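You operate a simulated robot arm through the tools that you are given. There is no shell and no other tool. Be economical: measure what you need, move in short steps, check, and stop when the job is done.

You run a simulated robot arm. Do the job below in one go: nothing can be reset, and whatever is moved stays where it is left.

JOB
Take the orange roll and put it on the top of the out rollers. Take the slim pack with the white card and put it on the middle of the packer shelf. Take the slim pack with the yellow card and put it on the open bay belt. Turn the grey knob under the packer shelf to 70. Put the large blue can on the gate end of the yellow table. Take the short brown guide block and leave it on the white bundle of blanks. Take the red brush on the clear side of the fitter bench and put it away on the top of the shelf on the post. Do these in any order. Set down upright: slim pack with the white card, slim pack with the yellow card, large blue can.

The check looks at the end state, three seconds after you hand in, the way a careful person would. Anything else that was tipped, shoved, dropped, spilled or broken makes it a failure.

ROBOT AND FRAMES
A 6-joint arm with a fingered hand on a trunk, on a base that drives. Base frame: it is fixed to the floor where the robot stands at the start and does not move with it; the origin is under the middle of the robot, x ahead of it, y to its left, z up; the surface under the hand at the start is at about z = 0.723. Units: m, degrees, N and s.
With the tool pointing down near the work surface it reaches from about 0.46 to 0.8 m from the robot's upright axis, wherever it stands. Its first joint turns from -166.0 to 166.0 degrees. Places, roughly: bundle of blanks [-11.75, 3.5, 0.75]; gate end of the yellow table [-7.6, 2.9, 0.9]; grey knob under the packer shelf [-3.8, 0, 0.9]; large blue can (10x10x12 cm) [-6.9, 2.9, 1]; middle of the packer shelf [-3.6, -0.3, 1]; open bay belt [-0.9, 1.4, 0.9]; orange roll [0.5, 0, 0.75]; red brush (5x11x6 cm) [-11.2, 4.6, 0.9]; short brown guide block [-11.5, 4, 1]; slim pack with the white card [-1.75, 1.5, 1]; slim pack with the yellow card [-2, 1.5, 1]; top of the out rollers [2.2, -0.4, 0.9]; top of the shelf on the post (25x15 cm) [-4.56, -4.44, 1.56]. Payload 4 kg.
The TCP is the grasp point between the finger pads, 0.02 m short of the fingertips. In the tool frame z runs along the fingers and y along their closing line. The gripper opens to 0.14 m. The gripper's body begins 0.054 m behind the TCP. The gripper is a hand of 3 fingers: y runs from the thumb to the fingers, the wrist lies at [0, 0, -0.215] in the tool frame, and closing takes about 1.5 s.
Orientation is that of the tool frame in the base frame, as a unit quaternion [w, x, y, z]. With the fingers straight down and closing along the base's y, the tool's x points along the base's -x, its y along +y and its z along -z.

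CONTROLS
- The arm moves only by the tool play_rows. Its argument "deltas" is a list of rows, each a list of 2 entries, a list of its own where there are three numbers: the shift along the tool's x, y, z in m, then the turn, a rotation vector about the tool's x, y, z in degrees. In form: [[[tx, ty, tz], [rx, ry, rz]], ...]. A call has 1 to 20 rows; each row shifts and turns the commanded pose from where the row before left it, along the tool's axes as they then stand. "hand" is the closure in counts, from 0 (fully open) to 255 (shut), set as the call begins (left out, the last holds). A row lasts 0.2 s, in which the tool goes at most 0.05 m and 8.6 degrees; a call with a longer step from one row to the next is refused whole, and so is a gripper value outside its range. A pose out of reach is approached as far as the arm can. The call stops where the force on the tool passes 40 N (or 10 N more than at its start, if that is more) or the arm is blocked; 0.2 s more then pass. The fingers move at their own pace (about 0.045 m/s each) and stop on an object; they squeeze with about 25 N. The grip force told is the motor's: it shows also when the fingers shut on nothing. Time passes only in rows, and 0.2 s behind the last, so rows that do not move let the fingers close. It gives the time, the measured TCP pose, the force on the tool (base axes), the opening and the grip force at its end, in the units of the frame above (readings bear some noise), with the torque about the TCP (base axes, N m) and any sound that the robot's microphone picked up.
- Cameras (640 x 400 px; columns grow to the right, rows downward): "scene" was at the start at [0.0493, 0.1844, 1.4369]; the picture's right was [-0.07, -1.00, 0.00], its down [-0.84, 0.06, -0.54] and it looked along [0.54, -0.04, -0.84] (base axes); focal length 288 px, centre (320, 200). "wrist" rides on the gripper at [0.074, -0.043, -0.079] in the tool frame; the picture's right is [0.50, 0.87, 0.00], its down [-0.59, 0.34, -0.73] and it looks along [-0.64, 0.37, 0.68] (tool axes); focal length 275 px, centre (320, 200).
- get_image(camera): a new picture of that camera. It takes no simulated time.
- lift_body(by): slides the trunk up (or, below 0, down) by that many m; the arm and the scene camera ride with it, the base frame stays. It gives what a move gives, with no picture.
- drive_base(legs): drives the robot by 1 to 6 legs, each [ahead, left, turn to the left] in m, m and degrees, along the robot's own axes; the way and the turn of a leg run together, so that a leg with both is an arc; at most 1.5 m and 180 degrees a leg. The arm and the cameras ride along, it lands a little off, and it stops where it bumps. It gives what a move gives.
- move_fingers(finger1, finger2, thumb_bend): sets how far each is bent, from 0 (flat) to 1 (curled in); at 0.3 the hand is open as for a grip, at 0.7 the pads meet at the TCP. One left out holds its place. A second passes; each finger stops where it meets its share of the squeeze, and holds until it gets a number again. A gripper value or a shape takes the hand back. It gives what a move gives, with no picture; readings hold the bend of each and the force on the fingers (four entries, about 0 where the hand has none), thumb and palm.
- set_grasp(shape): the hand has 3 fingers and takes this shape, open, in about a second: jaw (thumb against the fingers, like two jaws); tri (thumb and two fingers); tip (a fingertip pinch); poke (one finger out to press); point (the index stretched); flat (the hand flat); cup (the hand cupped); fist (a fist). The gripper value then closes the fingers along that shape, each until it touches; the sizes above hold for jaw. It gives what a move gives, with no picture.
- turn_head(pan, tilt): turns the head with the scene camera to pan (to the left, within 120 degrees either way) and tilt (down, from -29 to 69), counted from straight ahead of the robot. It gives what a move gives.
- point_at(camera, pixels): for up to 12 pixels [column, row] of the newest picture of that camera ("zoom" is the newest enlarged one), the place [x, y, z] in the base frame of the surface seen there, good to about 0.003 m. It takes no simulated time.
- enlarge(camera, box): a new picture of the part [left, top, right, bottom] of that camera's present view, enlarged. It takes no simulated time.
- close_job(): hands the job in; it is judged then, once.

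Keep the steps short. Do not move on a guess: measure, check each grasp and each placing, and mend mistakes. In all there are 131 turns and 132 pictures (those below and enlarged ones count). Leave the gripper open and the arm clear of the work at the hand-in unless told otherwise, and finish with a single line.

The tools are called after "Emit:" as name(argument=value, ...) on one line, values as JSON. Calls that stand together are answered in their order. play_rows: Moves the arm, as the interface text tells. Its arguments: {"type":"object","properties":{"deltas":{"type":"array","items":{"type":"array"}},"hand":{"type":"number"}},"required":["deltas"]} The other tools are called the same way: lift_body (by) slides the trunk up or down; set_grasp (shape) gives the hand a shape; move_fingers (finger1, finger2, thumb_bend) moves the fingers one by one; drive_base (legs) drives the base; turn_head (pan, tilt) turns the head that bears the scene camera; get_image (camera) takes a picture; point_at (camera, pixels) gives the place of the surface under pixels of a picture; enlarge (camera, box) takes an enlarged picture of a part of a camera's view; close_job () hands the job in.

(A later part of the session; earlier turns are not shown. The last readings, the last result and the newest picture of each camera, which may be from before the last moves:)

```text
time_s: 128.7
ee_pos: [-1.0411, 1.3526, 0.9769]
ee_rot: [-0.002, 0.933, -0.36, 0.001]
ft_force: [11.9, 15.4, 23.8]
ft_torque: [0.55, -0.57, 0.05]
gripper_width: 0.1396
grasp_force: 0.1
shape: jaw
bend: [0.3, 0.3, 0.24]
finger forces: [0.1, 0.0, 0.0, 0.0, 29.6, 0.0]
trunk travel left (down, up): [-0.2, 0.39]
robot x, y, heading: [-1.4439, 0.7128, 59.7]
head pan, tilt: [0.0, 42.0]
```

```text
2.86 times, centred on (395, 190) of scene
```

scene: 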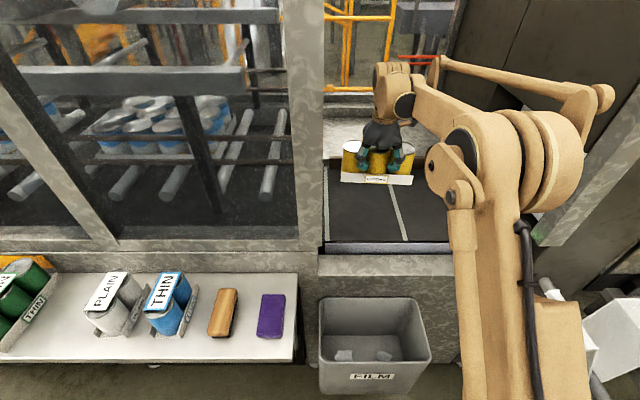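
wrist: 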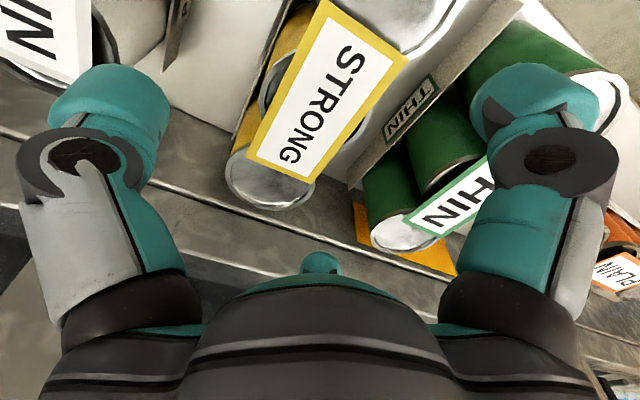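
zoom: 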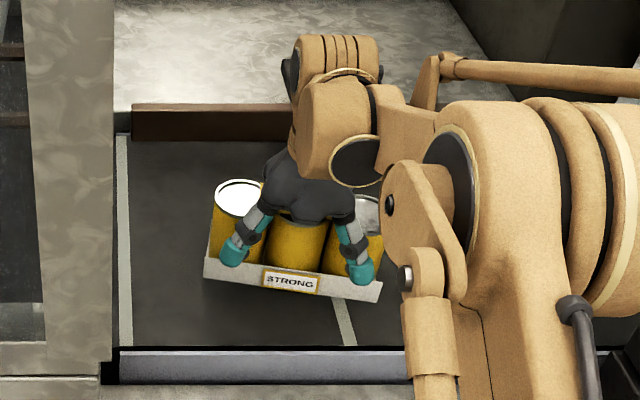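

The thumb still presses with 30 N on the far side. I set the hand to the clear 0.126 opening and shift a little towards the thumb side.

Emit:
play_rows(deltas=[[[0, -0.003, 0], [0, 0, 0]], [[0, -0.003, 0], [0, 0, 0]], [[0, 0, 0], [0, 0, 0]], [[0, 0, 0], [0, 0, 0]]], hand=25)

Emit:
get_image(camera="wrist")

```text
time_s: 129.7
ee_pos: [-1.037, 1.3564, 0.9767]
ee_rot: [-0.002, 0.933, -0.36, 0.001]
ft_force: [0.5, -0.3, -0.7]
ft_torque: [-0.02, -0.04, 0.01]
gripper_width: 0.1264
grasp_force: 0.0
shape: jaw
bend: [0.24, 0.24, 0.23]
finger forces: [0.0, 0.0, 0.1, 0.0, 0.0, 0.0]
trunk travel left (down, up): [-0.2, 0.39]
robot x, y, heading: [-1.4458, 0.7176, 59.8]
head pan, tilt: [0.0, 42.0]
```

```text
74 pictures are left
```

wrist: 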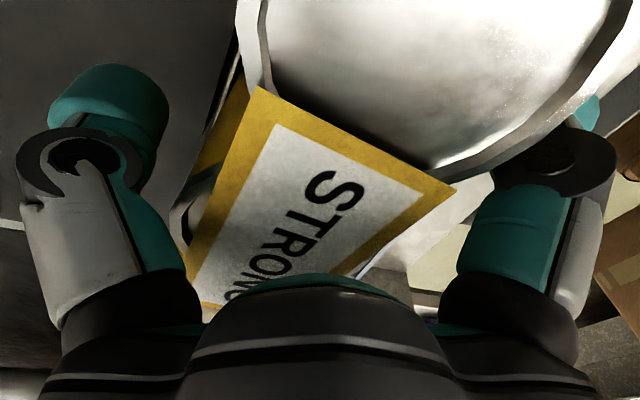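

All forces are zero now. I lift straight out.

Emit:
play_rows(deltas=[[[0, 0, -0.02], [0, 0, 0]], [[0, 0, -0.03], [0, 0, 0]], [[0, 0, -0.04], [0, 0, 0]], [[0, 0, -0.045], [0, 0, 0]], [[0, 0, -0.045], [0, 0, 0]]])

Emit:
enlarge(camera="scene", box=[310, 120, 480, 260])

```text
time_s: 130.9
ee_pos: [-1.038, 1.3572, 1.156]
ee_rot: [-0.002, 0.933, -0.359, 0.001]
ft_force: [-0.8, 0.1, 0.5]
ft_torque: [0.01, -0.01, -0.02]
gripper_width: 0.1266
grasp_force: 0.0
shape: jaw
bend: [0.24, 0.24, 0.23]
finger forces: [0.0, 0.0, 0.0, 0.0, 0.0, 0.0]
trunk travel left (down, up): [-0.2, 0.39]
robot x, y, heading: [-1.446, 0.7184, 59.6]
head pan, tilt: [0.0, 42.0]
```

```text
2.86 times, centred on (395, 190) of scene
```

zoom: 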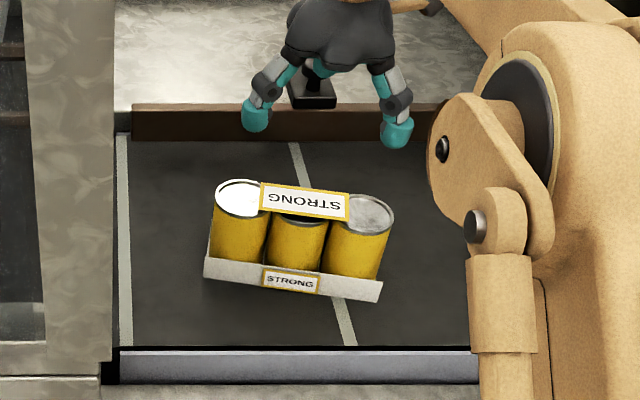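

The yellow pack stands well on the belt. I retract, turn the hand back, and drive in front of the white pack.

Emit:
play_rows(deltas=[[[0, 0.04, 0], [0, 0, 0]], [[0, 0.04, 0], [0, 0, 0]], [[0, 0.04, 0], [0, 0, 0]], [[0, 0.04, 0], [0, 0, 0]], [[0, 0.02, 0], [0, 0, 7.83]], [[0, 0, 0], [0, 0, 7.83]], [[0, 0, 0], [0, 0, 7.83]], [[0, 0, 0], [0, 0, 7.83]], [[0, 0, 0], [0, 0, 7.83]], [[0, 0, 0], [0, 0, 7.83]], [[0, 0, 0], [0, 0, 7.83]], [[0, 0, 0], [0, 0, 7.83]], [[0, 0, 0], [0, 0, 7.83]], [[0, 0, 0], [0, 0, 7.83]]])

Emit:
drive_base(legs=[[-0.28, 0, 0], [0, 0.72, 0], [0.1, 0, 0]])

Emit:
turn_head(pan=0, tilt=50)

Emit:
get_image(camera="scene")

```text
time_s: 133.9
ee_pos: [-1.1597, 1.2233, 1.1536]
ee_rot: [0.003, -0.496, 0.868, 0.001]
ft_force: [0.8, 0.3, -0.4]
ft_torque: [0.0, 0.01, 0.01]
gripper_width: 0.1264
grasp_force: 0.0
shape: jaw
bend: [0.24, 0.24, 0.23]
finger forces: [0.0, 0.0, 0.0, 0.0, 0.0, 0.0]
trunk travel left (down, up): [-0.2, 0.39]
robot x, y, heading: [-1.4447, 0.7136, 59.9]
head pan, tilt: [0.0, 42.0]
```

```text
time_s: 140.2
ee_pos: [-1.8662, 1.4311, 1.1545]
ee_rot: [0.002, -0.494, 0.87, 0.0]
ft_force: [0.6, 0.5, 0.6]
ft_torque: [-0.05, 0.04, 0.01]
gripper_width: 0.1263
grasp_force: 0.0
shape: jaw
bend: [0.24, 0.24, 0.23]
finger forces: [0.0, 0.0, 0.0, 0.1, 0.0, 0.0]
trunk travel left (down, up): [-0.2, 0.39]
robot x, y, heading: [-2.1582, 0.9221, 59.3]
head pan, tilt: [0.0, 42.0]
```

```text
time_s: 140.8
ee_pos: [-1.8659, 1.4304, 1.1544]
ee_rot: [0.003, -0.494, 0.87, 0.001]
ft_force: [-0.5, 0.3, 0.7]
ft_torque: [0.01, 0.02, -0.03]
gripper_width: 0.1265
grasp_force: 0.0
shape: jaw
bend: [0.24, 0.24, 0.23]
finger forces: [0.1, 0.1, 0.0, 0.1, 0.0, 0.0]
trunk travel left (down, up): [-0.2, 0.39]
robot x, y, heading: [-2.1595, 0.9281, 59.4]
head pan, tilt: [0.0, 50.0]
```

```text
72 pictures are left
```

scene: 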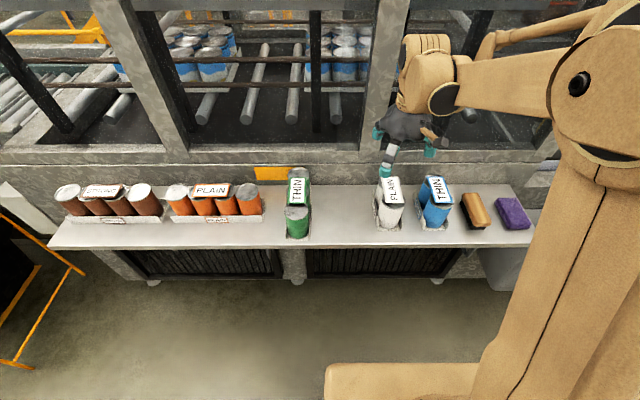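

I move over the white pack and down to z 1.05, then check alignment.

Emit:
play_rows(deltas=[[[-0.026, -0.008, 0.02], [0, 0, 0.5]], [[0, 0, 0.04], [0, 0, 0]], [[0, 0, 0.04], [0, 0, 0]], [[0, 0, 0], [0, 0, 0]]])

Emit:
enlarge(camera="scene", box=[330, 130, 490, 250])

Emit:
point_at(camera="zoom", pixels=[[240, 280], [190, 280], [290, 280], [220, 165]])

```text
time_s: 141.8
ee_pos: [-1.8438, 1.4477, 1.0535]
ee_rot: [0.003, -0.491, 0.871, 0.0]
ft_force: [0.0, -0.5, 0.7]
ft_torque: [-0.03, -0.02, 0.01]
gripper_width: 0.1266
grasp_force: 0.1
shape: jaw
bend: [0.24, 0.24, 0.23]
finger forces: [0.0, 0.0, 0.0, 0.0, 0.0, 0.0]
trunk travel left (down, up): [-0.2, 0.39]
robot x, y, heading: [-2.1574, 0.9287, 59.3]
head pan, tilt: [0.0, 50.0]
```

```text
3.33 times, centred on (410, 190) of scene
```

zoom: 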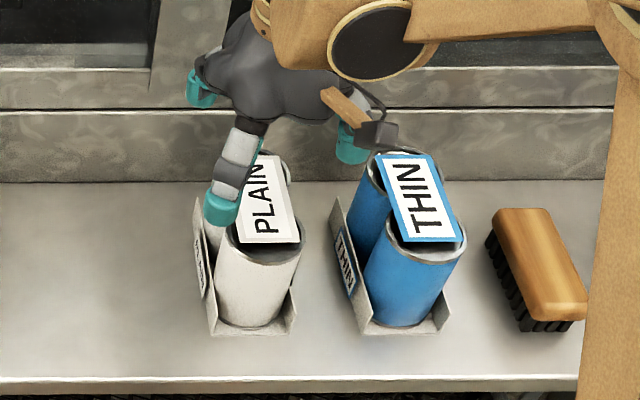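

```text
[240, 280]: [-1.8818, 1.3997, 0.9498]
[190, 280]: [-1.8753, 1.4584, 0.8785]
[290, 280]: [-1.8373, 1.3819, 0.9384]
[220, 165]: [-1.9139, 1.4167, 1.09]
```

Emit:
point_at(camera="zoom", pixels=[[222, 210], [207, 208], [237, 210], [352, 152], [338, 150], [366, 155], [218, 290], [300, 255], [368, 270], [460, 262], [352, 190], [262, 263]])

```text
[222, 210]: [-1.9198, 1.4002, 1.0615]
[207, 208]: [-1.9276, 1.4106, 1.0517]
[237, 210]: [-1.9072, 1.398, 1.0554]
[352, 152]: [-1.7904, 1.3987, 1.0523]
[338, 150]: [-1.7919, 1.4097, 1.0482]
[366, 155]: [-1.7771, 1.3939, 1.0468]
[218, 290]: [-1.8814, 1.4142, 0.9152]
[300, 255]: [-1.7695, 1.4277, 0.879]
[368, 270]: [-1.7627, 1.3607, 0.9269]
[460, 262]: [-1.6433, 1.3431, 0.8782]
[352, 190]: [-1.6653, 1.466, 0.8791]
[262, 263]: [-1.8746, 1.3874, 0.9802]
```

The hand is centred across the pack, but the two fingers sit about 13 cm apart, at the ends of this 2-can pack. I raise and try the "tri" shape to see if the fingers come closer.

Emit:
play_rows(deltas=[[[0, 0, -0.04], [0, 0, 0]], [[0, 0, -0.04], [0, 0, 0]]])

Emit:
set_grasp(shape="tri")

Emit:
enlarge(camera="scene", box=[330, 100, 490, 220])

Emit:
get_image(camera="wrist")

```text
time_s: 142.4
ee_pos: [-1.8456, 1.4485, 1.1355]
ee_rot: [0.003, -0.491, 0.871, 0.001]
ft_force: [-0.1, 0.6, 0.5]
ft_torque: [-0.02, -0.05, 0.0]
gripper_width: 0.1264
grasp_force: 0.1
shape: jaw
bend: [0.24, 0.24, 0.23]
finger forces: [0.0, 0.1, 0.1, 0.0, 0.0, 0.0]
trunk travel left (down, up): [-0.2, 0.39]
robot x, y, heading: [-2.1566, 0.9226, 59.4]
head pan, tilt: [0.0, 50.0]
```

```text
time_s: 143.3
ee_pos: [-1.8445, 1.4479, 1.1338]
ee_rot: [0.004, -0.49, 0.872, 0.0]
ft_force: [0.2, -0.5, -0.5]
ft_torque: [0.0, 0.0, 0.03]
gripper_width: 0.1398
grasp_force: 0.0
shape: tri
bend: [0.3, 0.3, 0.3]
finger forces: [0.1, 0.0, 0.1, 0.1, 0.0, 0.0]
trunk travel left (down, up): [-0.2, 0.39]
robot x, y, heading: [-2.1569, 0.9261, 59.4]
head pan, tilt: [0.0, 50.0]
```

```text
3.33 times, centred on (410, 160) of scene
```

zoom: 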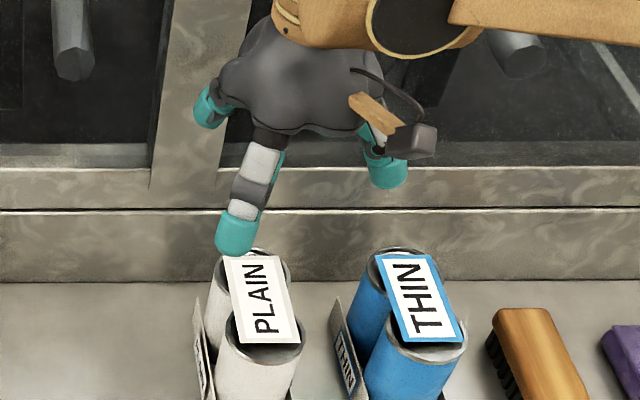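

```text
69 pictures are left
```

wrist: 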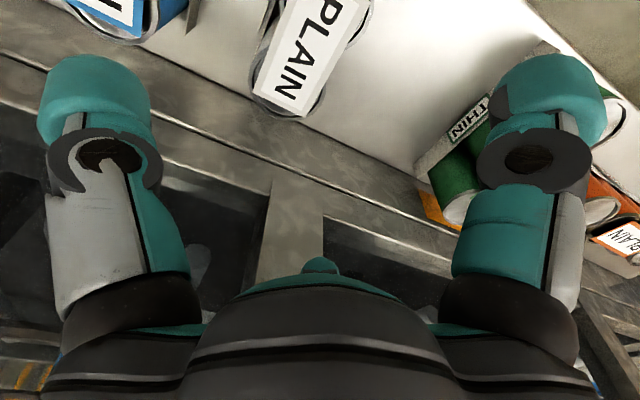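

The spacing is the same. The three contacts (two outer shoulders, with the thumb in the notch between the cans) are symmetric, so I use jaw again and descend with the 0.126 opening.

Emit:
set_grasp(shape="jaw")

Emit:
play_rows(deltas=[[[0, 0, 0.03], [0, 0, 0]], [[0, 0, 0.03], [0, 0, 0]], [[0, 0, 0], [0, 0, 0]], [[0, 0, 0.03], [0, 0, 0]], [[0, 0, 0.03], [0, 0, 0]], [[0, 0, 0.02], [0, 0, 0]], [[0, 0, 0.02], [0, 0, 0]], [[0, 0, 0.017], [0, 0, 0]], [[0, 0, 0], [0, 0, 0]]], hand=25)

Emit:
enlarge(camera="scene", box=[330, 130, 490, 250])

```text
time_s: 144.2
ee_pos: [-1.8454, 1.4487, 1.1352]
ee_rot: [0.003, -0.49, 0.872, 0.001]
ft_force: [0.6, 0.4, 0.7]
ft_torque: [0.02, -0.01, -0.03]
gripper_width: 0.1396
grasp_force: 0.1
shape: jaw
bend: [0.3, 0.3, 0.3]
finger forces: [0.1, 0.1, 0.0, 0.0, 0.1, 0.1]
trunk travel left (down, up): [-0.2, 0.39]
robot x, y, heading: [-2.1557, 0.9232, 59.3]
head pan, tilt: [0.0, 50.0]
```

```text
time_s: 146.2
ee_pos: [-1.8468, 1.447, 0.9582]
ee_rot: [0.003, -0.491, 0.871, 0.0]
ft_force: [-0.6, 0.7, -0.8]
ft_torque: [-0.01, -0.01, -0.02]
gripper_width: 0.1267
grasp_force: 0.1
shape: jaw
bend: [0.24, 0.24, 0.23]
finger forces: [0.0, 0.3, 0.1, 0.0, 0.1, 0.1]
trunk travel left (down, up): [-0.2, 0.39]
robot x, y, heading: [-2.1602, 0.9228, 59.3]
head pan, tilt: [0.0, 50.0]
```

```text
3.33 times, centred on (410, 190) of scene
```

zoom: 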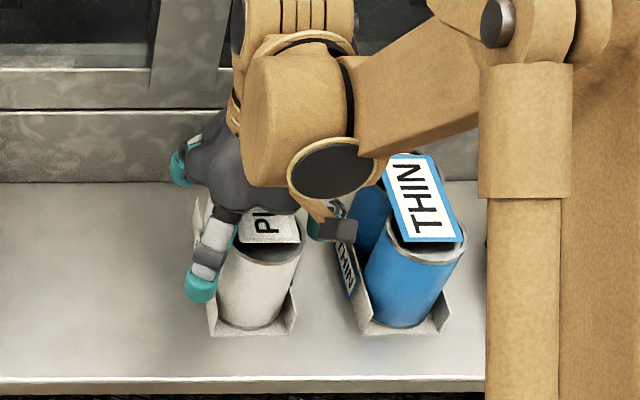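

It went down without contact. I close.

Emit:
play_rows(deltas=[[[0, 0, 0], [0, 0, 0]], [[0, 0, 0], [0, 0, 0]], [[0, 0, 0], [0, 0, 0]], [[0, 0, 0], [0, 0, 0]], [[0, 0, 0], [0, 0, 0]], [[0, 0, 0], [0, 0, 0]], [[0, 0, 0], [0, 0, 0]], [[0, 0, 0], [0, 0, 0]]], hand=255)

Emit:
play_rows(deltas=[[[0, 0, -0.01], [0, 0, 0]], [[0, 0, -0.02], [0, 0, 0]], [[0, 0, 0], [0, 0, 0]]])

Emit:
enlarge(camera="scene", box=[330, 130, 490, 250])

```text
time_s: 148.1
ee_pos: [-1.8466, 1.4479, 0.9579]
ee_rot: [0.003, -0.491, 0.871, 0.0]
ft_force: [-1.6, 0.8, 0.0]
ft_torque: [0.05, 0.01, -0.01]
gripper_width: 0.0877
grasp_force: 25.2
shape: jaw
bend: [0.32, 0.31, 0.25]
finger forces: [18.6, 16.8, 0.0, 0.1, 33.9, 0.0]
trunk travel left (down, up): [-0.2, 0.39]
robot x, y, heading: [-2.1602, 0.93, 59.1]
head pan, tilt: [0.0, 50.0]
```

```text
time_s: 148.8
ee_pos: [-1.8457, 1.4488, 0.9865]
ee_rot: [0.001, -0.491, 0.871, 0.0]
ft_force: [0.3, -0.5, -6.5]
ft_torque: [0.06, 0.08, -0.04]
gripper_width: 0.0872
grasp_force: 24.8
shape: jaw
bend: [0.33, 0.32, 0.25]
finger forces: [18.4, 16.2, 0.1, 0.1, 34.6, 0.1]
trunk travel left (down, up): [-0.2, 0.39]
robot x, y, heading: [-2.1569, 0.9258, 59.3]
head pan, tilt: [0.0, 50.0]
```

```text
3.33 times, centred on (410, 190) of scene
```

zoom: 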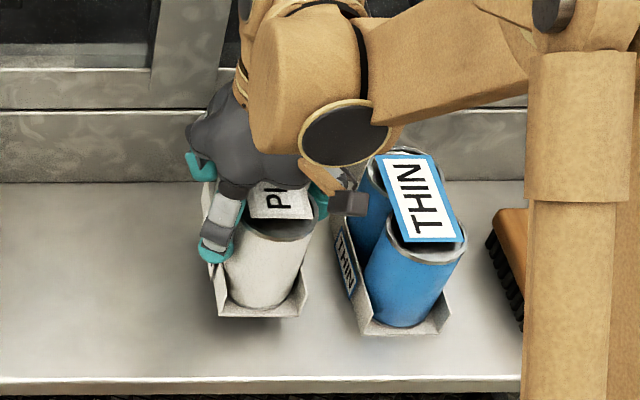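

Held well, 0.65 kg, with the neighbours untouched. I raise, back away, turn left 120° and look for the packer shelf.

Emit:
play_rows(deltas=[[[0, 0, -0.03], [0, 0, 0]], [[0, 0, -0.04], [0, 0, 0]], [[0.02, 0, -0.04], [0, 0, 0]], [[0.04, 0, -0.02], [0, 0, 0]], [[0.04, 0, 0], [0, 0, 0]]])

Emit:
drive_base(legs=[[-0.7, 0, 0], [0, 0, 120]])

Emit:
turn_head(pan=10, tilt=25)

Emit:
get_image(camera="scene")

```text
time_s: 150.1
ee_pos: [-1.8959, 1.3629, 1.1161]
ee_rot: [0.002, -0.49, 0.872, 0.0]
ft_force: [0.0, 0.5, -6.9]
ft_torque: [0.08, 0.11, -0.03]
gripper_width: 0.0875
grasp_force: 25.3
shape: jaw
bend: [0.33, 0.32, 0.25]
finger forces: [18.3, 16.4, 0.0, 0.1, 34.7, 0.1]
trunk travel left (down, up): [-0.2, 0.39]
robot x, y, heading: [-2.1604, 0.9271, 59.3]
head pan, tilt: [0.0, 50.0]
```

```text
time_s: 158.9
ee_pos: [-3.0298, 0.3158, 1.1168]
ee_rot: [0.0, 1.0, -0.005, -0.003]
ft_force: [0.5, -0.1, -7.1]
ft_torque: [-0.12, 0.01, -0.01]
gripper_width: 0.0866
grasp_force: 24.8
shape: jaw
bend: [0.33, 0.33, 0.25]
finger forces: [18.6, 16.5, 0.0, 0.0, 35.2, 0.0]
trunk travel left (down, up): [-0.2, 0.39]
robot x, y, heading: [-2.5193, 0.3168, -179.7]
head pan, tilt: [0.0, 50.0]
```

```text
time_s: 159.8
ee_pos: [-3.0291, 0.3152, 1.116]
ee_rot: [-0.001, 1.0, -0.003, -0.002]
ft_force: [0.2, 1.0, -6.3]
ft_torque: [-0.11, -0.02, 0.0]
gripper_width: 0.0867
grasp_force: 24.4
shape: jaw
bend: [0.33, 0.33, 0.25]
finger forces: [18.6, 16.5, 0.0, 0.0, 35.3, 0.1]
trunk travel left (down, up): [-0.2, 0.39]
robot x, y, heading: [-2.5166, 0.3129, -179.8]
head pan, tilt: [10.0, 25.0]
```

```text
66 pictures are left
```

scene: 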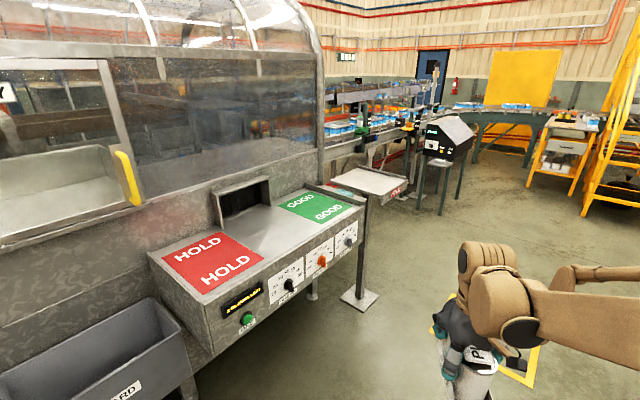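

I see the packer shelf: HOLD on the left, GOOD on the right, and a bare middle near (270,235). Three knobs sit below it. I enlarge and measure.

Emit:
enlarge(camera="scene", box=[210, 180, 380, 320])

Emit:
point_at(camera="scene", pixels=[[270, 235], [255, 225], [285, 240], [190, 290], [365, 205], [315, 190], [270, 205], [200, 250], [320, 215], [270, 300], [350, 240], [160, 255]])

```text
2.86 times, centred on (295, 250) of scene
```

zoom: 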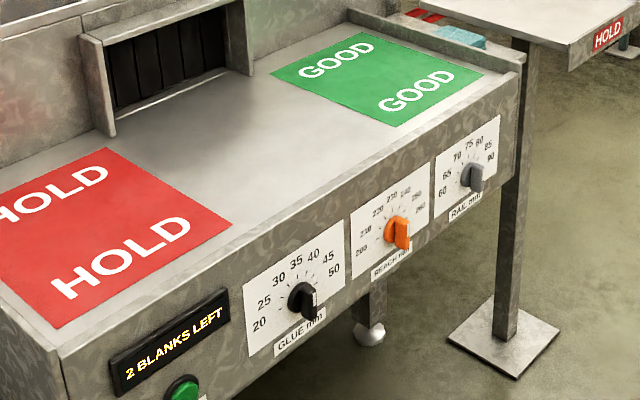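

```text
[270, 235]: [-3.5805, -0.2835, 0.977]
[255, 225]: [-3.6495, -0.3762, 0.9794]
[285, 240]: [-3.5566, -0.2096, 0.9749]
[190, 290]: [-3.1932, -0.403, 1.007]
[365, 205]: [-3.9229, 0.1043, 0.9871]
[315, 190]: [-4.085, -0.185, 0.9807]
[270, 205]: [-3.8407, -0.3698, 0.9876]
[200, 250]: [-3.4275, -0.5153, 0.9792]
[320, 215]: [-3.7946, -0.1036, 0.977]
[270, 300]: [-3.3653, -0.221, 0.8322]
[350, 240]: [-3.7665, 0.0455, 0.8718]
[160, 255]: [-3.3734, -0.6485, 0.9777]
```

Emit:
point_at(camera="zoom", pixels=[[235, 222], [110, 145], [268, 74], [395, 130], [255, 240], [420, 140], [115, 130], [245, 78], [472, 172], [480, 182], [465, 195], [445, 205]])

Emit:
enlarge(camera="scene", box=[320, 210, 370, 265])

```text
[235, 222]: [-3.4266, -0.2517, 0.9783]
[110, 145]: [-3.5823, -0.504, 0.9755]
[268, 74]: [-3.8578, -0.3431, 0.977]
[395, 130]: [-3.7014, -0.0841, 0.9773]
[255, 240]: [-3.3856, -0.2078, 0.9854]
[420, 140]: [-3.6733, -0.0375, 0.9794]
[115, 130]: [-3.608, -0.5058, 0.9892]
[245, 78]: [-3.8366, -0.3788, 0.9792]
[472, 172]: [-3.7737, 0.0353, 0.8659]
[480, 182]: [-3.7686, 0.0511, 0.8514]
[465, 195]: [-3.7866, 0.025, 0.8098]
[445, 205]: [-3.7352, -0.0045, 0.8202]
```

```text
7.27 times, centred on (345, 238) of scene
```

zoom: 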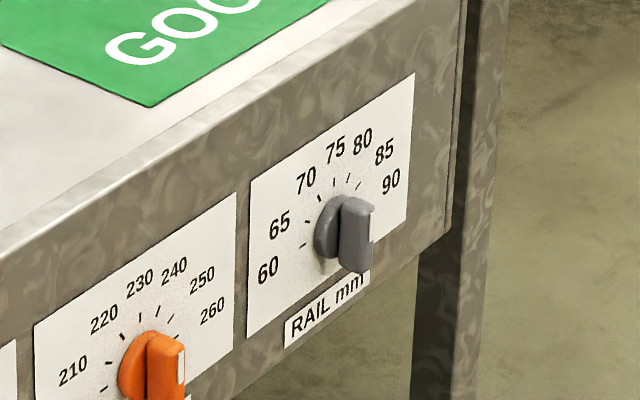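

The middle spot is at u=-2.99, v=-2.10 (z 0.977), between HOLD and GOOD. I raise 5 cm, turn to face the shelf and drive in.

Emit:
lift_body(by=0.05)

Emit:
drive_base(legs=[[0, 0, 59.4], [0, -0.66, 0], [0.36, 0, 0]])

Emit:
turn_head(pan=0, tilt=50)

Emit:
get_image(camera="scene")

```text
time_s: 160.8
ee_pos: [-3.0292, 0.3164, 1.1652]
ee_rot: [-0.001, 1.0, -0.005, -0.002]
ft_force: [0.7, 0.5, -6.9]
ft_torque: [-0.12, -0.02, -0.05]
gripper_width: 0.0868
grasp_force: 25.1
shape: jaw
bend: [0.33, 0.33, 0.25]
finger forces: [18.7, 16.5, 0.0, 0.1, 35.2, 0.0]
trunk travel left (down, up): [-0.25, 0.34]
robot x, y, heading: [-2.5183, 0.3121, -179.6]
head pan, tilt: [10.0, 25.0]
```

```text
time_s: 169.0
ee_pos: [-3.5379, -0.0939, 1.1647]
ee_rot: [0.001, 0.871, 0.491, -0.002]
ft_force: [-0.6, -0.1, -6.5]
ft_torque: [-0.03, -0.11, 0.01]
gripper_width: 0.0865
grasp_force: 25.1
shape: jaw
bend: [0.33, 0.33, 0.25]
finger forces: [19.0, 16.5, 0.0, 0.0, 35.5, 0.1]
trunk travel left (down, up): [-0.25, 0.34]
robot x, y, heading: [-3.2753, 0.3441, -120.8]
head pan, tilt: [10.0, 25.0]
```

```text
time_s: 169.9
ee_pos: [-3.5379, -0.0923, 1.1658]
ee_rot: [0.0, 0.871, 0.491, -0.003]
ft_force: [-0.1, 0.9, -5.9]
ft_torque: [-0.03, -0.15, 0.0]
gripper_width: 0.0868
grasp_force: 25.3
shape: jaw
bend: [0.33, 0.33, 0.25]
finger forces: [18.9, 16.5, 0.1, 0.1, 35.5, 0.0]
trunk travel left (down, up): [-0.25, 0.34]
robot x, y, heading: [-3.2758, 0.3466, -120.6]
head pan, tilt: [0.0, 50.0]
```

```text
63 pictures are left
```

scene: 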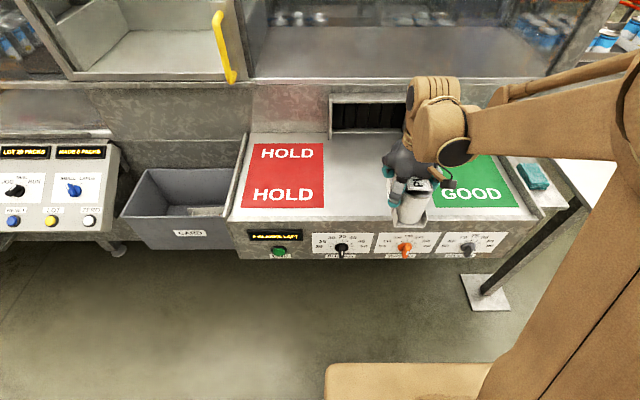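

I shift the pack in over the middle and down to about 2 cm above the surface.

Emit:
play_rows(deltas=[[[-0.044, 0.0058, 0], [0, 0, 0]], [[-0.044, 0.0058, 0], [0, 0, 0]], [[-0.044, 0.0058, 0], [0, 0, 0]], [[-0.044, 0.0058, 0], [0, 0, 0]], [[-0.044, 0.0058, 0], [0, 0, 0]], [[0, 0, 0.04], [0, 0, 0]], [[0, 0, 0.03], [0, 0, 0]], [[0, 0, 0.02], [0, 0, 0]], [[0, 0, 0], [0, 0, 0]]])

Emit:
enlarge(camera="scene", box=[300, 80, 520, 240])

```text
time_s: 171.9
ee_pos: [-3.6275, -0.2944, 1.0771]
ee_rot: [0.0, 0.872, 0.49, -0.001]
ft_force: [0.0, 0.2, -6.7]
ft_torque: [-0.03, -0.14, 0.02]
gripper_width: 0.0865
grasp_force: 25.1
shape: jaw
bend: [0.33, 0.33, 0.24]
finger forces: [18.9, 16.6, 0.0, 0.0, 35.6, 0.0]
trunk travel left (down, up): [-0.25, 0.34]
robot x, y, heading: [-3.274, 0.3443, -120.4]
head pan, tilt: [0.0, 50.0]
```

```text
2.50 times, centred on (410, 160) of scene
```

zoom: 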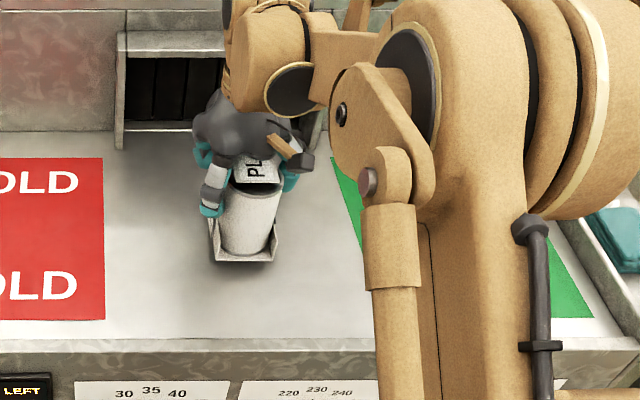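

Well placed. I lower gently to the surface.

Emit:
play_rows(deltas=[[[0, 0, 0.008], [0, 0, 0]], [[0, 0, 0.006], [0, 0, 0]], [[0, 0, 0.003], [0, 0, 0]], [[0, 0, 0], [0, 0, 0]]])

Emit:
play_rows(deltas=[[[0, 0, 0.002], [0, 0, 0]], [[0, 0, 0.002], [0, 0, 0]], [[0, 0, 0], [0, 0, 0]]])

Emit:
play_rows(deltas=[[[0, 0, 0.002], [0, 0, 0]], [[0, 0, 0], [0, 0, 0]], [[0, 0, 0], [0, 0, 0]]])

```text
time_s: 172.9
ee_pos: [-3.6277, -0.2967, 1.0602]
ee_rot: [0.0, 0.871, 0.491, -0.002]
ft_force: [0.3, 0.9, -6.6]
ft_torque: [-0.06, -0.13, 0.03]
gripper_width: 0.0866
grasp_force: 25.3
shape: jaw
bend: [0.33, 0.33, 0.24]
finger forces: [18.9, 16.6, 0.0, 0.0, 35.6, 0.0]
trunk travel left (down, up): [-0.25, 0.34]
robot x, y, heading: [-3.2778, 0.3489, -120.6]
head pan, tilt: [0.0, 50.0]
```

```text
time_s: 173.7
ee_pos: [-3.6259, -0.2959, 1.0569]
ee_rot: [0.0, 0.871, 0.491, -0.002]
ft_force: [-0.8, -3.3, 3.4]
ft_torque: [0.11, 0.39, 0.09]
gripper_width: 0.0864
grasp_force: 25.1
shape: jaw
bend: [0.33, 0.33, 0.24]
finger forces: [18.8, 16.1, 0.0, 0.0, 34.9, 0.0]
trunk travel left (down, up): [-0.25, 0.34]
robot x, y, heading: [-3.2764, 0.3467, -120.7]
head pan, tilt: [0.0, 50.0]
```

```text
time_s: 174.5
ee_pos: [-3.6265, -0.2962, 1.0552]
ee_rot: [0.0, 0.871, 0.491, -0.003]
ft_force: [-0.7, -8.8, 22.0]
ft_torque: [0.29, 0.69, 0.21]
gripper_width: 0.0856
grasp_force: 24.8
shape: jaw
bend: [0.33, 0.33, 0.24]
finger forces: [20.7, 16.7, 0.1, 0.0, 35.1, 0.0]
trunk travel left (down, up): [-0.25, 0.34]
robot x, y, heading: [-3.2766, 0.345, -120.6]
head pan, tilt: [0.0, 50.0]
```

Contact. I ease up 2 mm and open to the safe 0.126.

Emit:
play_rows(deltas=[[[0, 0, -0.002], [0, 0, 0]], [[0, 0, 0], [0, 0, 0]], [[0, 0, 0], [0, 0, 0]], [[0, 0, 0], [0, 0, 0]], [[0, 0, 0], [0, 0, 0]], [[0, 0, 0], [0, 0, 0]]], hand=25)

```text
time_s: 175.9
ee_pos: [-3.6274, -0.2957, 1.0556]
ee_rot: [0.0, 0.871, 0.491, -0.003]
ft_force: [0.8, 0.3, 0.5]
ft_torque: [0.01, -0.02, -0.04]
gripper_width: 0.1259
grasp_force: 0.0
shape: jaw
bend: [0.24, 0.24, 0.23]
finger forces: [0.0, 0.0, 0.0, 0.1, 0.1, 0.0]
trunk travel left (down, up): [-0.25, 0.34]
robot x, y, heading: [-3.2743, 0.3461, -120.5]
head pan, tilt: [0.0, 50.0]
```

It is free. I lift out and retract, then look at the pack and knob.

Emit:
play_rows(deltas=[[[0, 0, -0.02], [0, 0, 0]], [[0, 0, -0.03], [0, 0, 0]], [[0, 0, -0.04], [0, 0, 0]], [[0, 0, -0.04], [0, 0, 0]], [[0.04, 0, -0.02], [0, 0, 0]], [[0.045, 0, 0], [0, 0, 0]], [[0.045, 0, 0], [0, 0, 0]], [[0.045, 0, 0], [0, 0, 0]]])

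Emit:
get_image(camera="scene")

Emit:
enlarge(camera="scene", box=[430, 220, 520, 270])

```text
time_s: 177.7
ee_pos: [-3.5338, -0.1421, 1.2069]
ee_rot: [0.0, 0.871, 0.491, -0.003]
ft_force: [-0.8, 0.0, -0.6]
ft_torque: [0.01, -0.03, -0.03]
gripper_width: 0.1263
grasp_force: 0.0
shape: jaw
bend: [0.24, 0.24, 0.23]
finger forces: [0.0, 0.0, 0.1, 0.1, 0.1, 0.1]
trunk travel left (down, up): [-0.25, 0.34]
robot x, y, heading: [-3.2755, 0.3502, -120.7]
head pan, tilt: [0.0, 50.0]
```

```text
61 pictures are left
```

scene: 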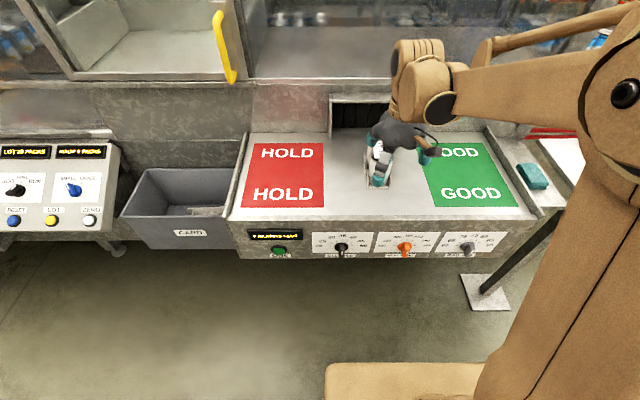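

```text
7.11 times, centred on (475, 245) of scene
```

zoom: 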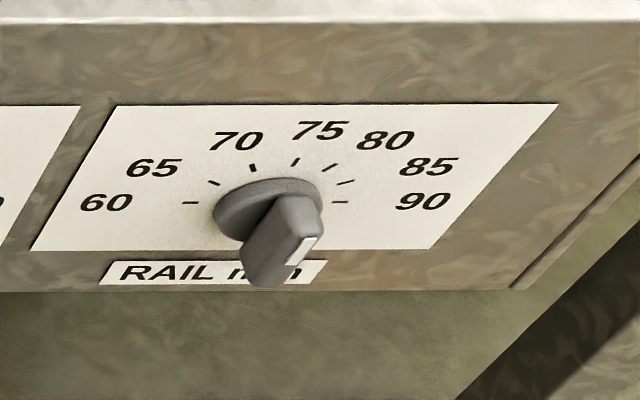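

The white pack stands in the middle. The grey knob is a bar with a white line, so I'll back off, lower the trunk, bring the hand horizontal, and look at the dial more frontally.

Emit:
drive_base(legs=[[-0.18, -0.27, 0.9]])

Emit:
play_rows(deltas=[[[-0.045, 0, 0], [0, 0, 0]], [[-0.045, 0, 0], [0, 0, 0]], [[0, 0, 0], [0, -8.2, 0]], [[0, 0, 0], [0, -8.2, 0]], [[0, 0, 0], [0, -8.2, 0]], [[0, 0, 0], [0, -8.2, 0]], [[0, 0, 0], [0, -8.2, 0]], [[0, 0, 0], [0, -8.2, 0]], [[0, 0, 0], [0, -8.2, 0]], [[0, 0, 0], [0, -8.2, 0]], [[0, 0, 0], [0, -8.2, 0]], [[0, 0, 0], [0, -8.2, 0]], [[0, 0, 0], [0, -8, 0]]])

Emit:
set_grasp(shape="tip")

Emit:
turn_head(pan=0, tilt=45)

Emit:
get_image(camera="scene")

Emit:
get_image(camera="wrist")

```text
time_s: 179.8
ee_pos: [-3.6686, 0.146, 1.2063]
ee_rot: [0.001, 0.866, 0.499, -0.003]
ft_force: [0.1, -0.6, 0.5]
ft_torque: [0.01, 0.01, -0.02]
gripper_width: 0.1259
grasp_force: 0.1
shape: jaw
bend: [0.24, 0.24, 0.23]
finger forces: [0.1, 0.0, 0.0, 0.1, 0.0, 0.0]
trunk travel left (down, up): [-0.25, 0.34]
robot x, y, heading: [-3.4183, 0.6378, -119.6]
head pan, tilt: [0.0, 50.0]
```

```text
time_s: 182.6
ee_pos: [-3.7165, 0.0661, 1.2074]
ee_rot: [0.344, 0.625, 0.358, -0.603]
ft_force: [0.4, 0.8, -0.1]
ft_torque: [0.01, 0.0, -0.02]
gripper_width: 0.1261
grasp_force: 0.1
shape: jaw
bend: [0.24, 0.24, 0.23]
finger forces: [0.1, 0.1, 0.0, 0.0, 0.0, 0.0]
trunk travel left (down, up): [-0.25, 0.34]
robot x, y, heading: [-3.4184, 0.6382, -119.4]
head pan, tilt: [0.0, 50.0]
```

```text
time_s: 183.5
ee_pos: [-3.7167, 0.0668, 1.2095]
ee_rot: [0.344, 0.625, 0.359, -0.602]
ft_force: [0.5, -0.6, -1.0]
ft_torque: [-0.02, 0.02, 0.0]
gripper_width: 0.1398
grasp_force: 0.0
shape: tip
bend: [0.3, 0.3, 0.3]
finger forces: [0.0, 0.1, 0.1, 0.0, 0.0, 0.0]
trunk travel left (down, up): [-0.25, 0.34]
robot x, y, heading: [-3.4196, 0.6388, -119.5]
head pan, tilt: [0.0, 50.0]
```

```text
time_s: 184.2
ee_pos: [-3.7162, 0.0652, 1.2096]
ee_rot: [0.343, 0.626, 0.358, -0.602]
ft_force: [0.1, 0.4, -0.3]
ft_torque: [0.02, -0.03, -0.03]
gripper_width: 0.1396
grasp_force: 0.0
shape: tip
bend: [0.3, 0.3, 0.3]
finger forces: [0.0, 0.0, 0.0, 0.0, 0.0, 0.1]
trunk travel left (down, up): [-0.25, 0.34]
robot x, y, heading: [-3.4209, 0.64, -119.3]
head pan, tilt: [0.0, 45.0]
```

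```text
59 pictures are left
```

scene: 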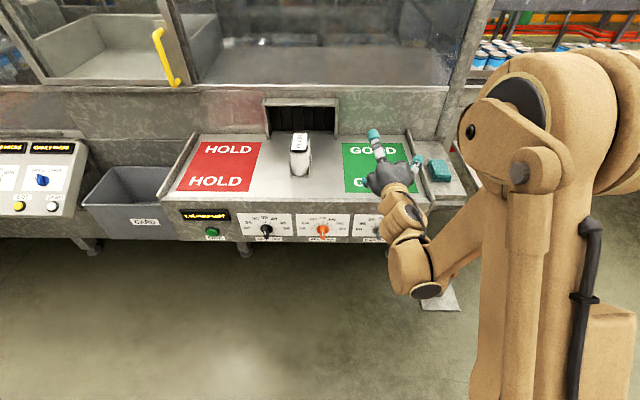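

```text
58 pictures are left
```

wrist: 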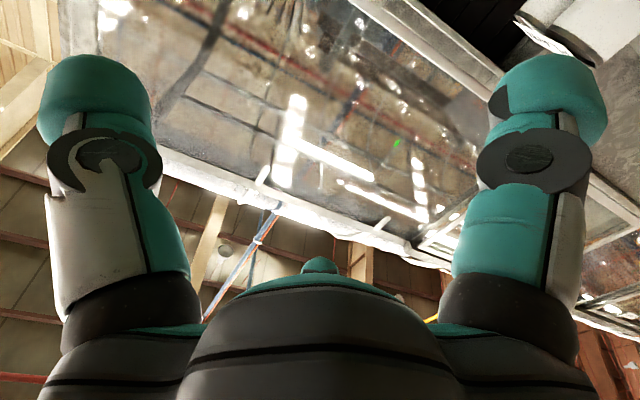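

Emit:
enlarge(camera="scene", box=[335, 205, 415, 255])

Emit:
lift_body(by=-0.25)

Emit:
turn_head(pan=0, tilt=35)

Emit:
get_image(camera="scene")

```text
8.00 times, centred on (375, 230) of scene
```

zoom: 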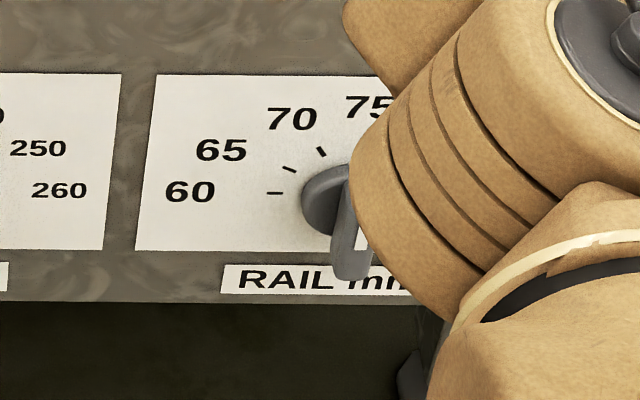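

```text
time_s: 186.8
ee_pos: [-3.7167, 0.0662, 0.9606]
ee_rot: [0.343, 0.626, 0.358, -0.602]
ft_force: [0.1, -0.6, 0.2]
ft_torque: [0.01, 0.0, 0.0]
gripper_width: 0.1399
grasp_force: 0.1
shape: tip
bend: [0.3, 0.3, 0.3]
finger forces: [0.0, 0.0, 0.1, 0.1, 0.0, 0.0]
trunk travel left (down, up): [0.0, 0.59]
robot x, y, heading: [-3.4198, 0.6369, -119.7]
head pan, tilt: [0.0, 45.0]
```

```text
time_s: 187.5
ee_pos: [-3.7161, 0.0661, 0.9594]
ee_rot: [0.343, 0.626, 0.358, -0.602]
ft_force: [0.3, 0.3, 0.1]
ft_torque: [0.02, -0.01, -0.02]
gripper_width: 0.1398
grasp_force: 0.1
shape: tip
bend: [0.3, 0.3, 0.3]
finger forces: [0.0, 0.0, 0.0, 0.0, 0.0, 0.0]
trunk travel left (down, up): [0.0, 0.59]
robot x, y, heading: [-3.421, 0.6419, -119.6]
head pan, tilt: [0.0, 35.0]
```

```text
56 pictures are left
```

scene: 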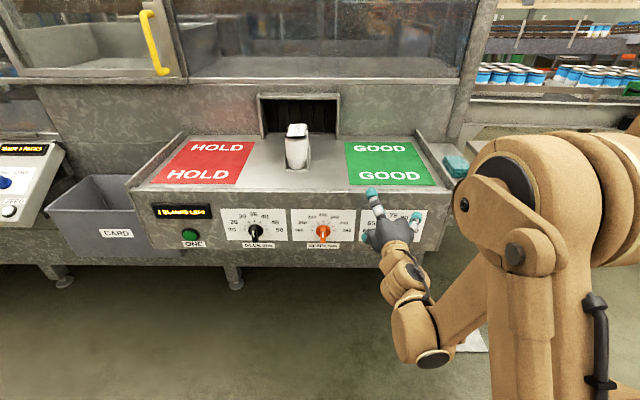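

The hand hides the dial. I back off 0.6 m to see it more frontally.

Emit:
drive_base(legs=[[-0.6, 0, 0]])

Emit:
turn_head(pan=0, tilt=25)

Emit:
enlarge(camera="scene", box=[270, 150, 430, 250])

```text
time_s: 190.9
ee_pos: [-3.4232, 0.5823, 0.9593]
ee_rot: [0.344, 0.625, 0.36, -0.601]
ft_force: [-0.7, -0.2, 0.2]
ft_torque: [0.02, 0.01, 0.0]
gripper_width: 0.1402
grasp_force: 0.1
shape: tip
bend: [0.3, 0.3, 0.3]
finger forces: [0.1, 0.1, 0.1, 0.0, 0.1, 0.0]
trunk travel left (down, up): [0.0, 0.59]
robot x, y, heading: [-3.1275, 1.155, -119.7]
head pan, tilt: [0.0, 35.0]
```

```text
time_s: 191.6
ee_pos: [-3.4249, 0.5823, 0.9581]
ee_rot: [0.344, 0.625, 0.359, -0.601]
ft_force: [0.4, -0.8, 0.2]
ft_torque: [-0.01, 0.01, 0.02]
gripper_width: 0.1397
grasp_force: 0.1
shape: tip
bend: [0.3, 0.3, 0.3]
finger forces: [0.0, 0.0, 0.0, 0.0, 0.0, 0.0]
trunk travel left (down, up): [0.0, 0.59]
robot x, y, heading: [-3.1283, 1.152, -119.6]
head pan, tilt: [0.0, 25.0]
```

```text
4.00 times, centred on (350, 200) of scene
```

zoom: 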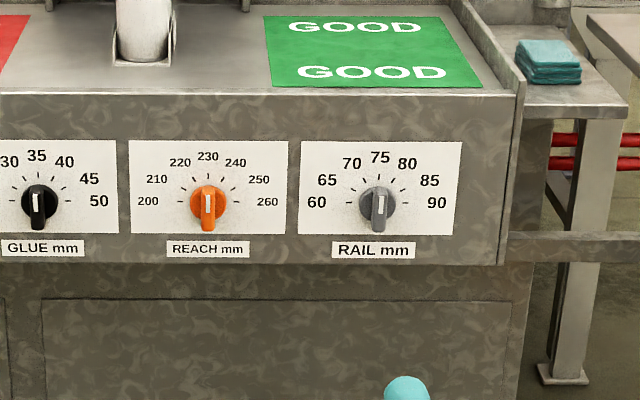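

Emit:
enlarge(camera="scene", box=[345, 183, 385, 217])

Emit:
point_at(camera="zoom", pixels=[[320, 170], [320, 200], [320, 240], [320, 150], [290, 200], [350, 200], [240, 200], [420, 200], [300, 250], [340, 250]])

```text
11.76 times, centred on (365, 200) of scene
```

zoom: 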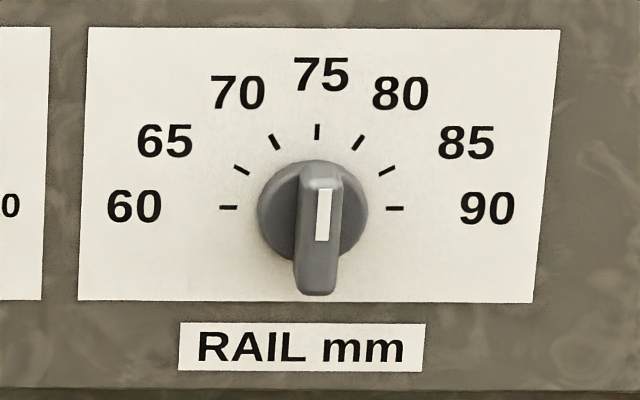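

```text
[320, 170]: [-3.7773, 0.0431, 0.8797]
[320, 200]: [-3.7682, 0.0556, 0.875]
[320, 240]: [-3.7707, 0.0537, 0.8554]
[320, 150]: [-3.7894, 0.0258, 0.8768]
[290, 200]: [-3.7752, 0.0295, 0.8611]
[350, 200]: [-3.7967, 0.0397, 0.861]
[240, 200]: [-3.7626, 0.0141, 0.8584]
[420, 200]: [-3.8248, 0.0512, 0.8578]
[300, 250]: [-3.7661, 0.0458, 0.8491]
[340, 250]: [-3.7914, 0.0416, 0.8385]
```

The knob stands at about 76, so it needs about 35° counter-clockwise. I'll use the "poke" shape to push the top of the bar, and first see where the poking fingertip is.

Emit:
set_grasp(shape="poke")

Emit:
turn_head(pan=-10, tilt=45)

Emit:
enlarge(camera="scene", box=[260, 130, 420, 290])

```text
time_s: 192.5
ee_pos: [-3.4241, 0.5828, 0.9591]
ee_rot: [0.343, 0.626, 0.358, -0.602]
ft_force: [0.3, -0.2, -0.5]
ft_torque: [0.0, 0.01, 0.0]
gripper_width: 0.0001
grasp_force: 0.0
shape: poke
bend: [0.28, 0.28, 0.72]
finger forces: [0.0, 0.0, 0.0, 0.1, 0.0, 0.0]
trunk travel left (down, up): [0.0, 0.59]
robot x, y, heading: [-3.1255, 1.1569, -119.5]
head pan, tilt: [0.0, 25.0]
```

```text
time_s: 193.3
ee_pos: [-3.4245, 0.5811, 0.9597]
ee_rot: [0.344, 0.626, 0.359, -0.601]
ft_force: [0.0, -0.4, -0.3]
ft_torque: [-0.02, 0.0, 0.02]
gripper_width: 0.0001
grasp_force: 0.0
shape: poke
bend: [0.28, 0.28, 0.72]
finger forces: [0.1, 0.0, 0.0, 0.0, 0.0, 0.1]
trunk travel left (down, up): [0.0, 0.59]
robot x, y, heading: [-3.1304, 1.1552, -119.6]
head pan, tilt: [-10.0, 45.0]
```

```text
2.50 times, centred on (340, 210) of scene
```

zoom: 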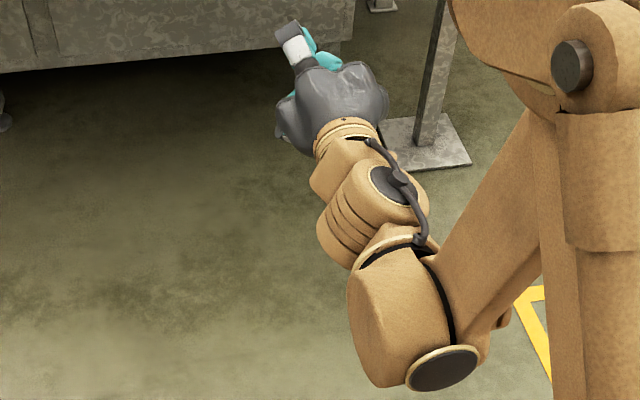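

Emit:
set_grasp(shape="point")

Emit:
enlarge(camera="scene", box=[300, 110, 400, 190])

Emit:
get_image(camera="wrist")

```text
time_s: 194.2
ee_pos: [-3.4237, 0.5825, 0.9577]
ee_rot: [0.343, 0.626, 0.359, -0.602]
ft_force: [-0.7, -0.8, 0.4]
ft_torque: [-0.03, -0.03, -0.04]
gripper_width: 0.0
grasp_force: 0.0
shape: point
bend: [0.82, 1.0, 0.56]
finger forces: [0.1, 0.1, 0.0, 0.1, 0.1, 0.0]
trunk travel left (down, up): [0.0, 0.59]
robot x, y, heading: [-3.1275, 1.1571, -119.6]
head pan, tilt: [-10.0, 45.0]
```

```text
5.00 times, centred on (350, 150) of scene
```

zoom: 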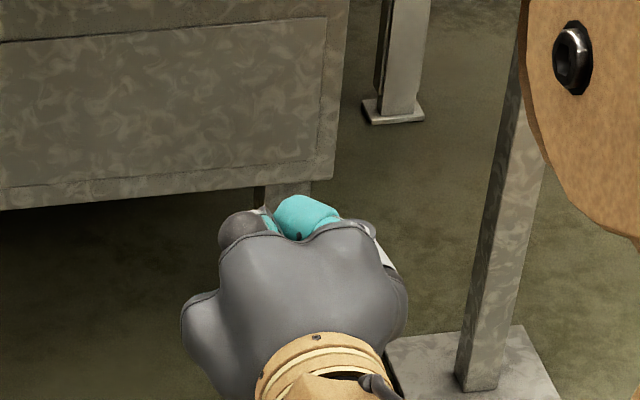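

```text
51 pictures are left
```

wrist: 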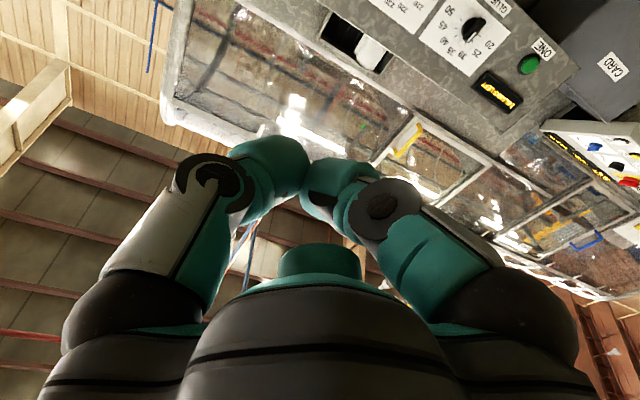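

All tips converge at the TCP when shut, so a 3-finger pinch around the bar will self-centre. I open in "tip" shape and drive back in to 10 cm short of the knob.

Emit:
set_grasp(shape="tip")

Emit:
drive_base(legs=[[0.5, 0, 0]])

Emit:
play_rows(deltas=[[[0.033, -0.014, 0], [0, 0, 0]], [[0.033, -0.014, 0], [0, 0, 0]], [[0.033, -0.014, 0], [0, 0, 0]], [[0, 0, 0], [0, 0, 0]]])

```text
time_s: 195.1
ee_pos: [-3.4249, 0.5822, 0.9594]
ee_rot: [0.344, 0.625, 0.359, -0.602]
ft_force: [0.2, 0.1, 0.0]
ft_torque: [0.03, 0.01, 0.03]
gripper_width: 0.1399
grasp_force: 0.1
shape: tip
bend: [0.3, 0.3, 0.3]
finger forces: [0.0, 0.0, 0.0, 0.1, 0.0, 0.0]
trunk travel left (down, up): [0.0, 0.59]
robot x, y, heading: [-3.1246, 1.1544, -119.6]
head pan, tilt: [-10.0, 45.0]
```

```text
time_s: 198.0
ee_pos: [-3.6698, 0.1504, 0.9595]
ee_rot: [0.342, 0.627, 0.358, -0.602]
ft_force: [1.1, 0.1, 0.2]
ft_torque: [0.02, -0.03, 0.03]
gripper_width: 0.1401
grasp_force: 0.0
shape: tip
bend: [0.3, 0.3, 0.3]
finger forces: [0.0, 0.1, 0.0, 0.1, 0.0, 0.1]
trunk travel left (down, up): [0.0, 0.59]
robot x, y, heading: [-3.3693, 0.7227, -119.7]
head pan, tilt: [-10.0, 45.0]
```

```text
time_s: 199.0
ee_pos: [-3.7297, 0.1318, 0.9102]
ee_rot: [0.341, 0.627, 0.357, -0.602]
ft_force: [0.8, -0.1, -0.6]
ft_torque: [0.01, 0.0, 0.0]
gripper_width: 0.14
grasp_force: 0.0
shape: tip
bend: [0.3, 0.3, 0.3]
finger forces: [0.1, 0.0, 0.1, 0.0, 0.1, 0.0]
out of reach, approached as far as the arm can: row 1, 2, 3
trunk travel left (down, up): [0.0, 0.59]
robot x, y, heading: [-3.3719, 0.7197, -119.6]
head pan, tilt: [-10.0, 45.0]
```

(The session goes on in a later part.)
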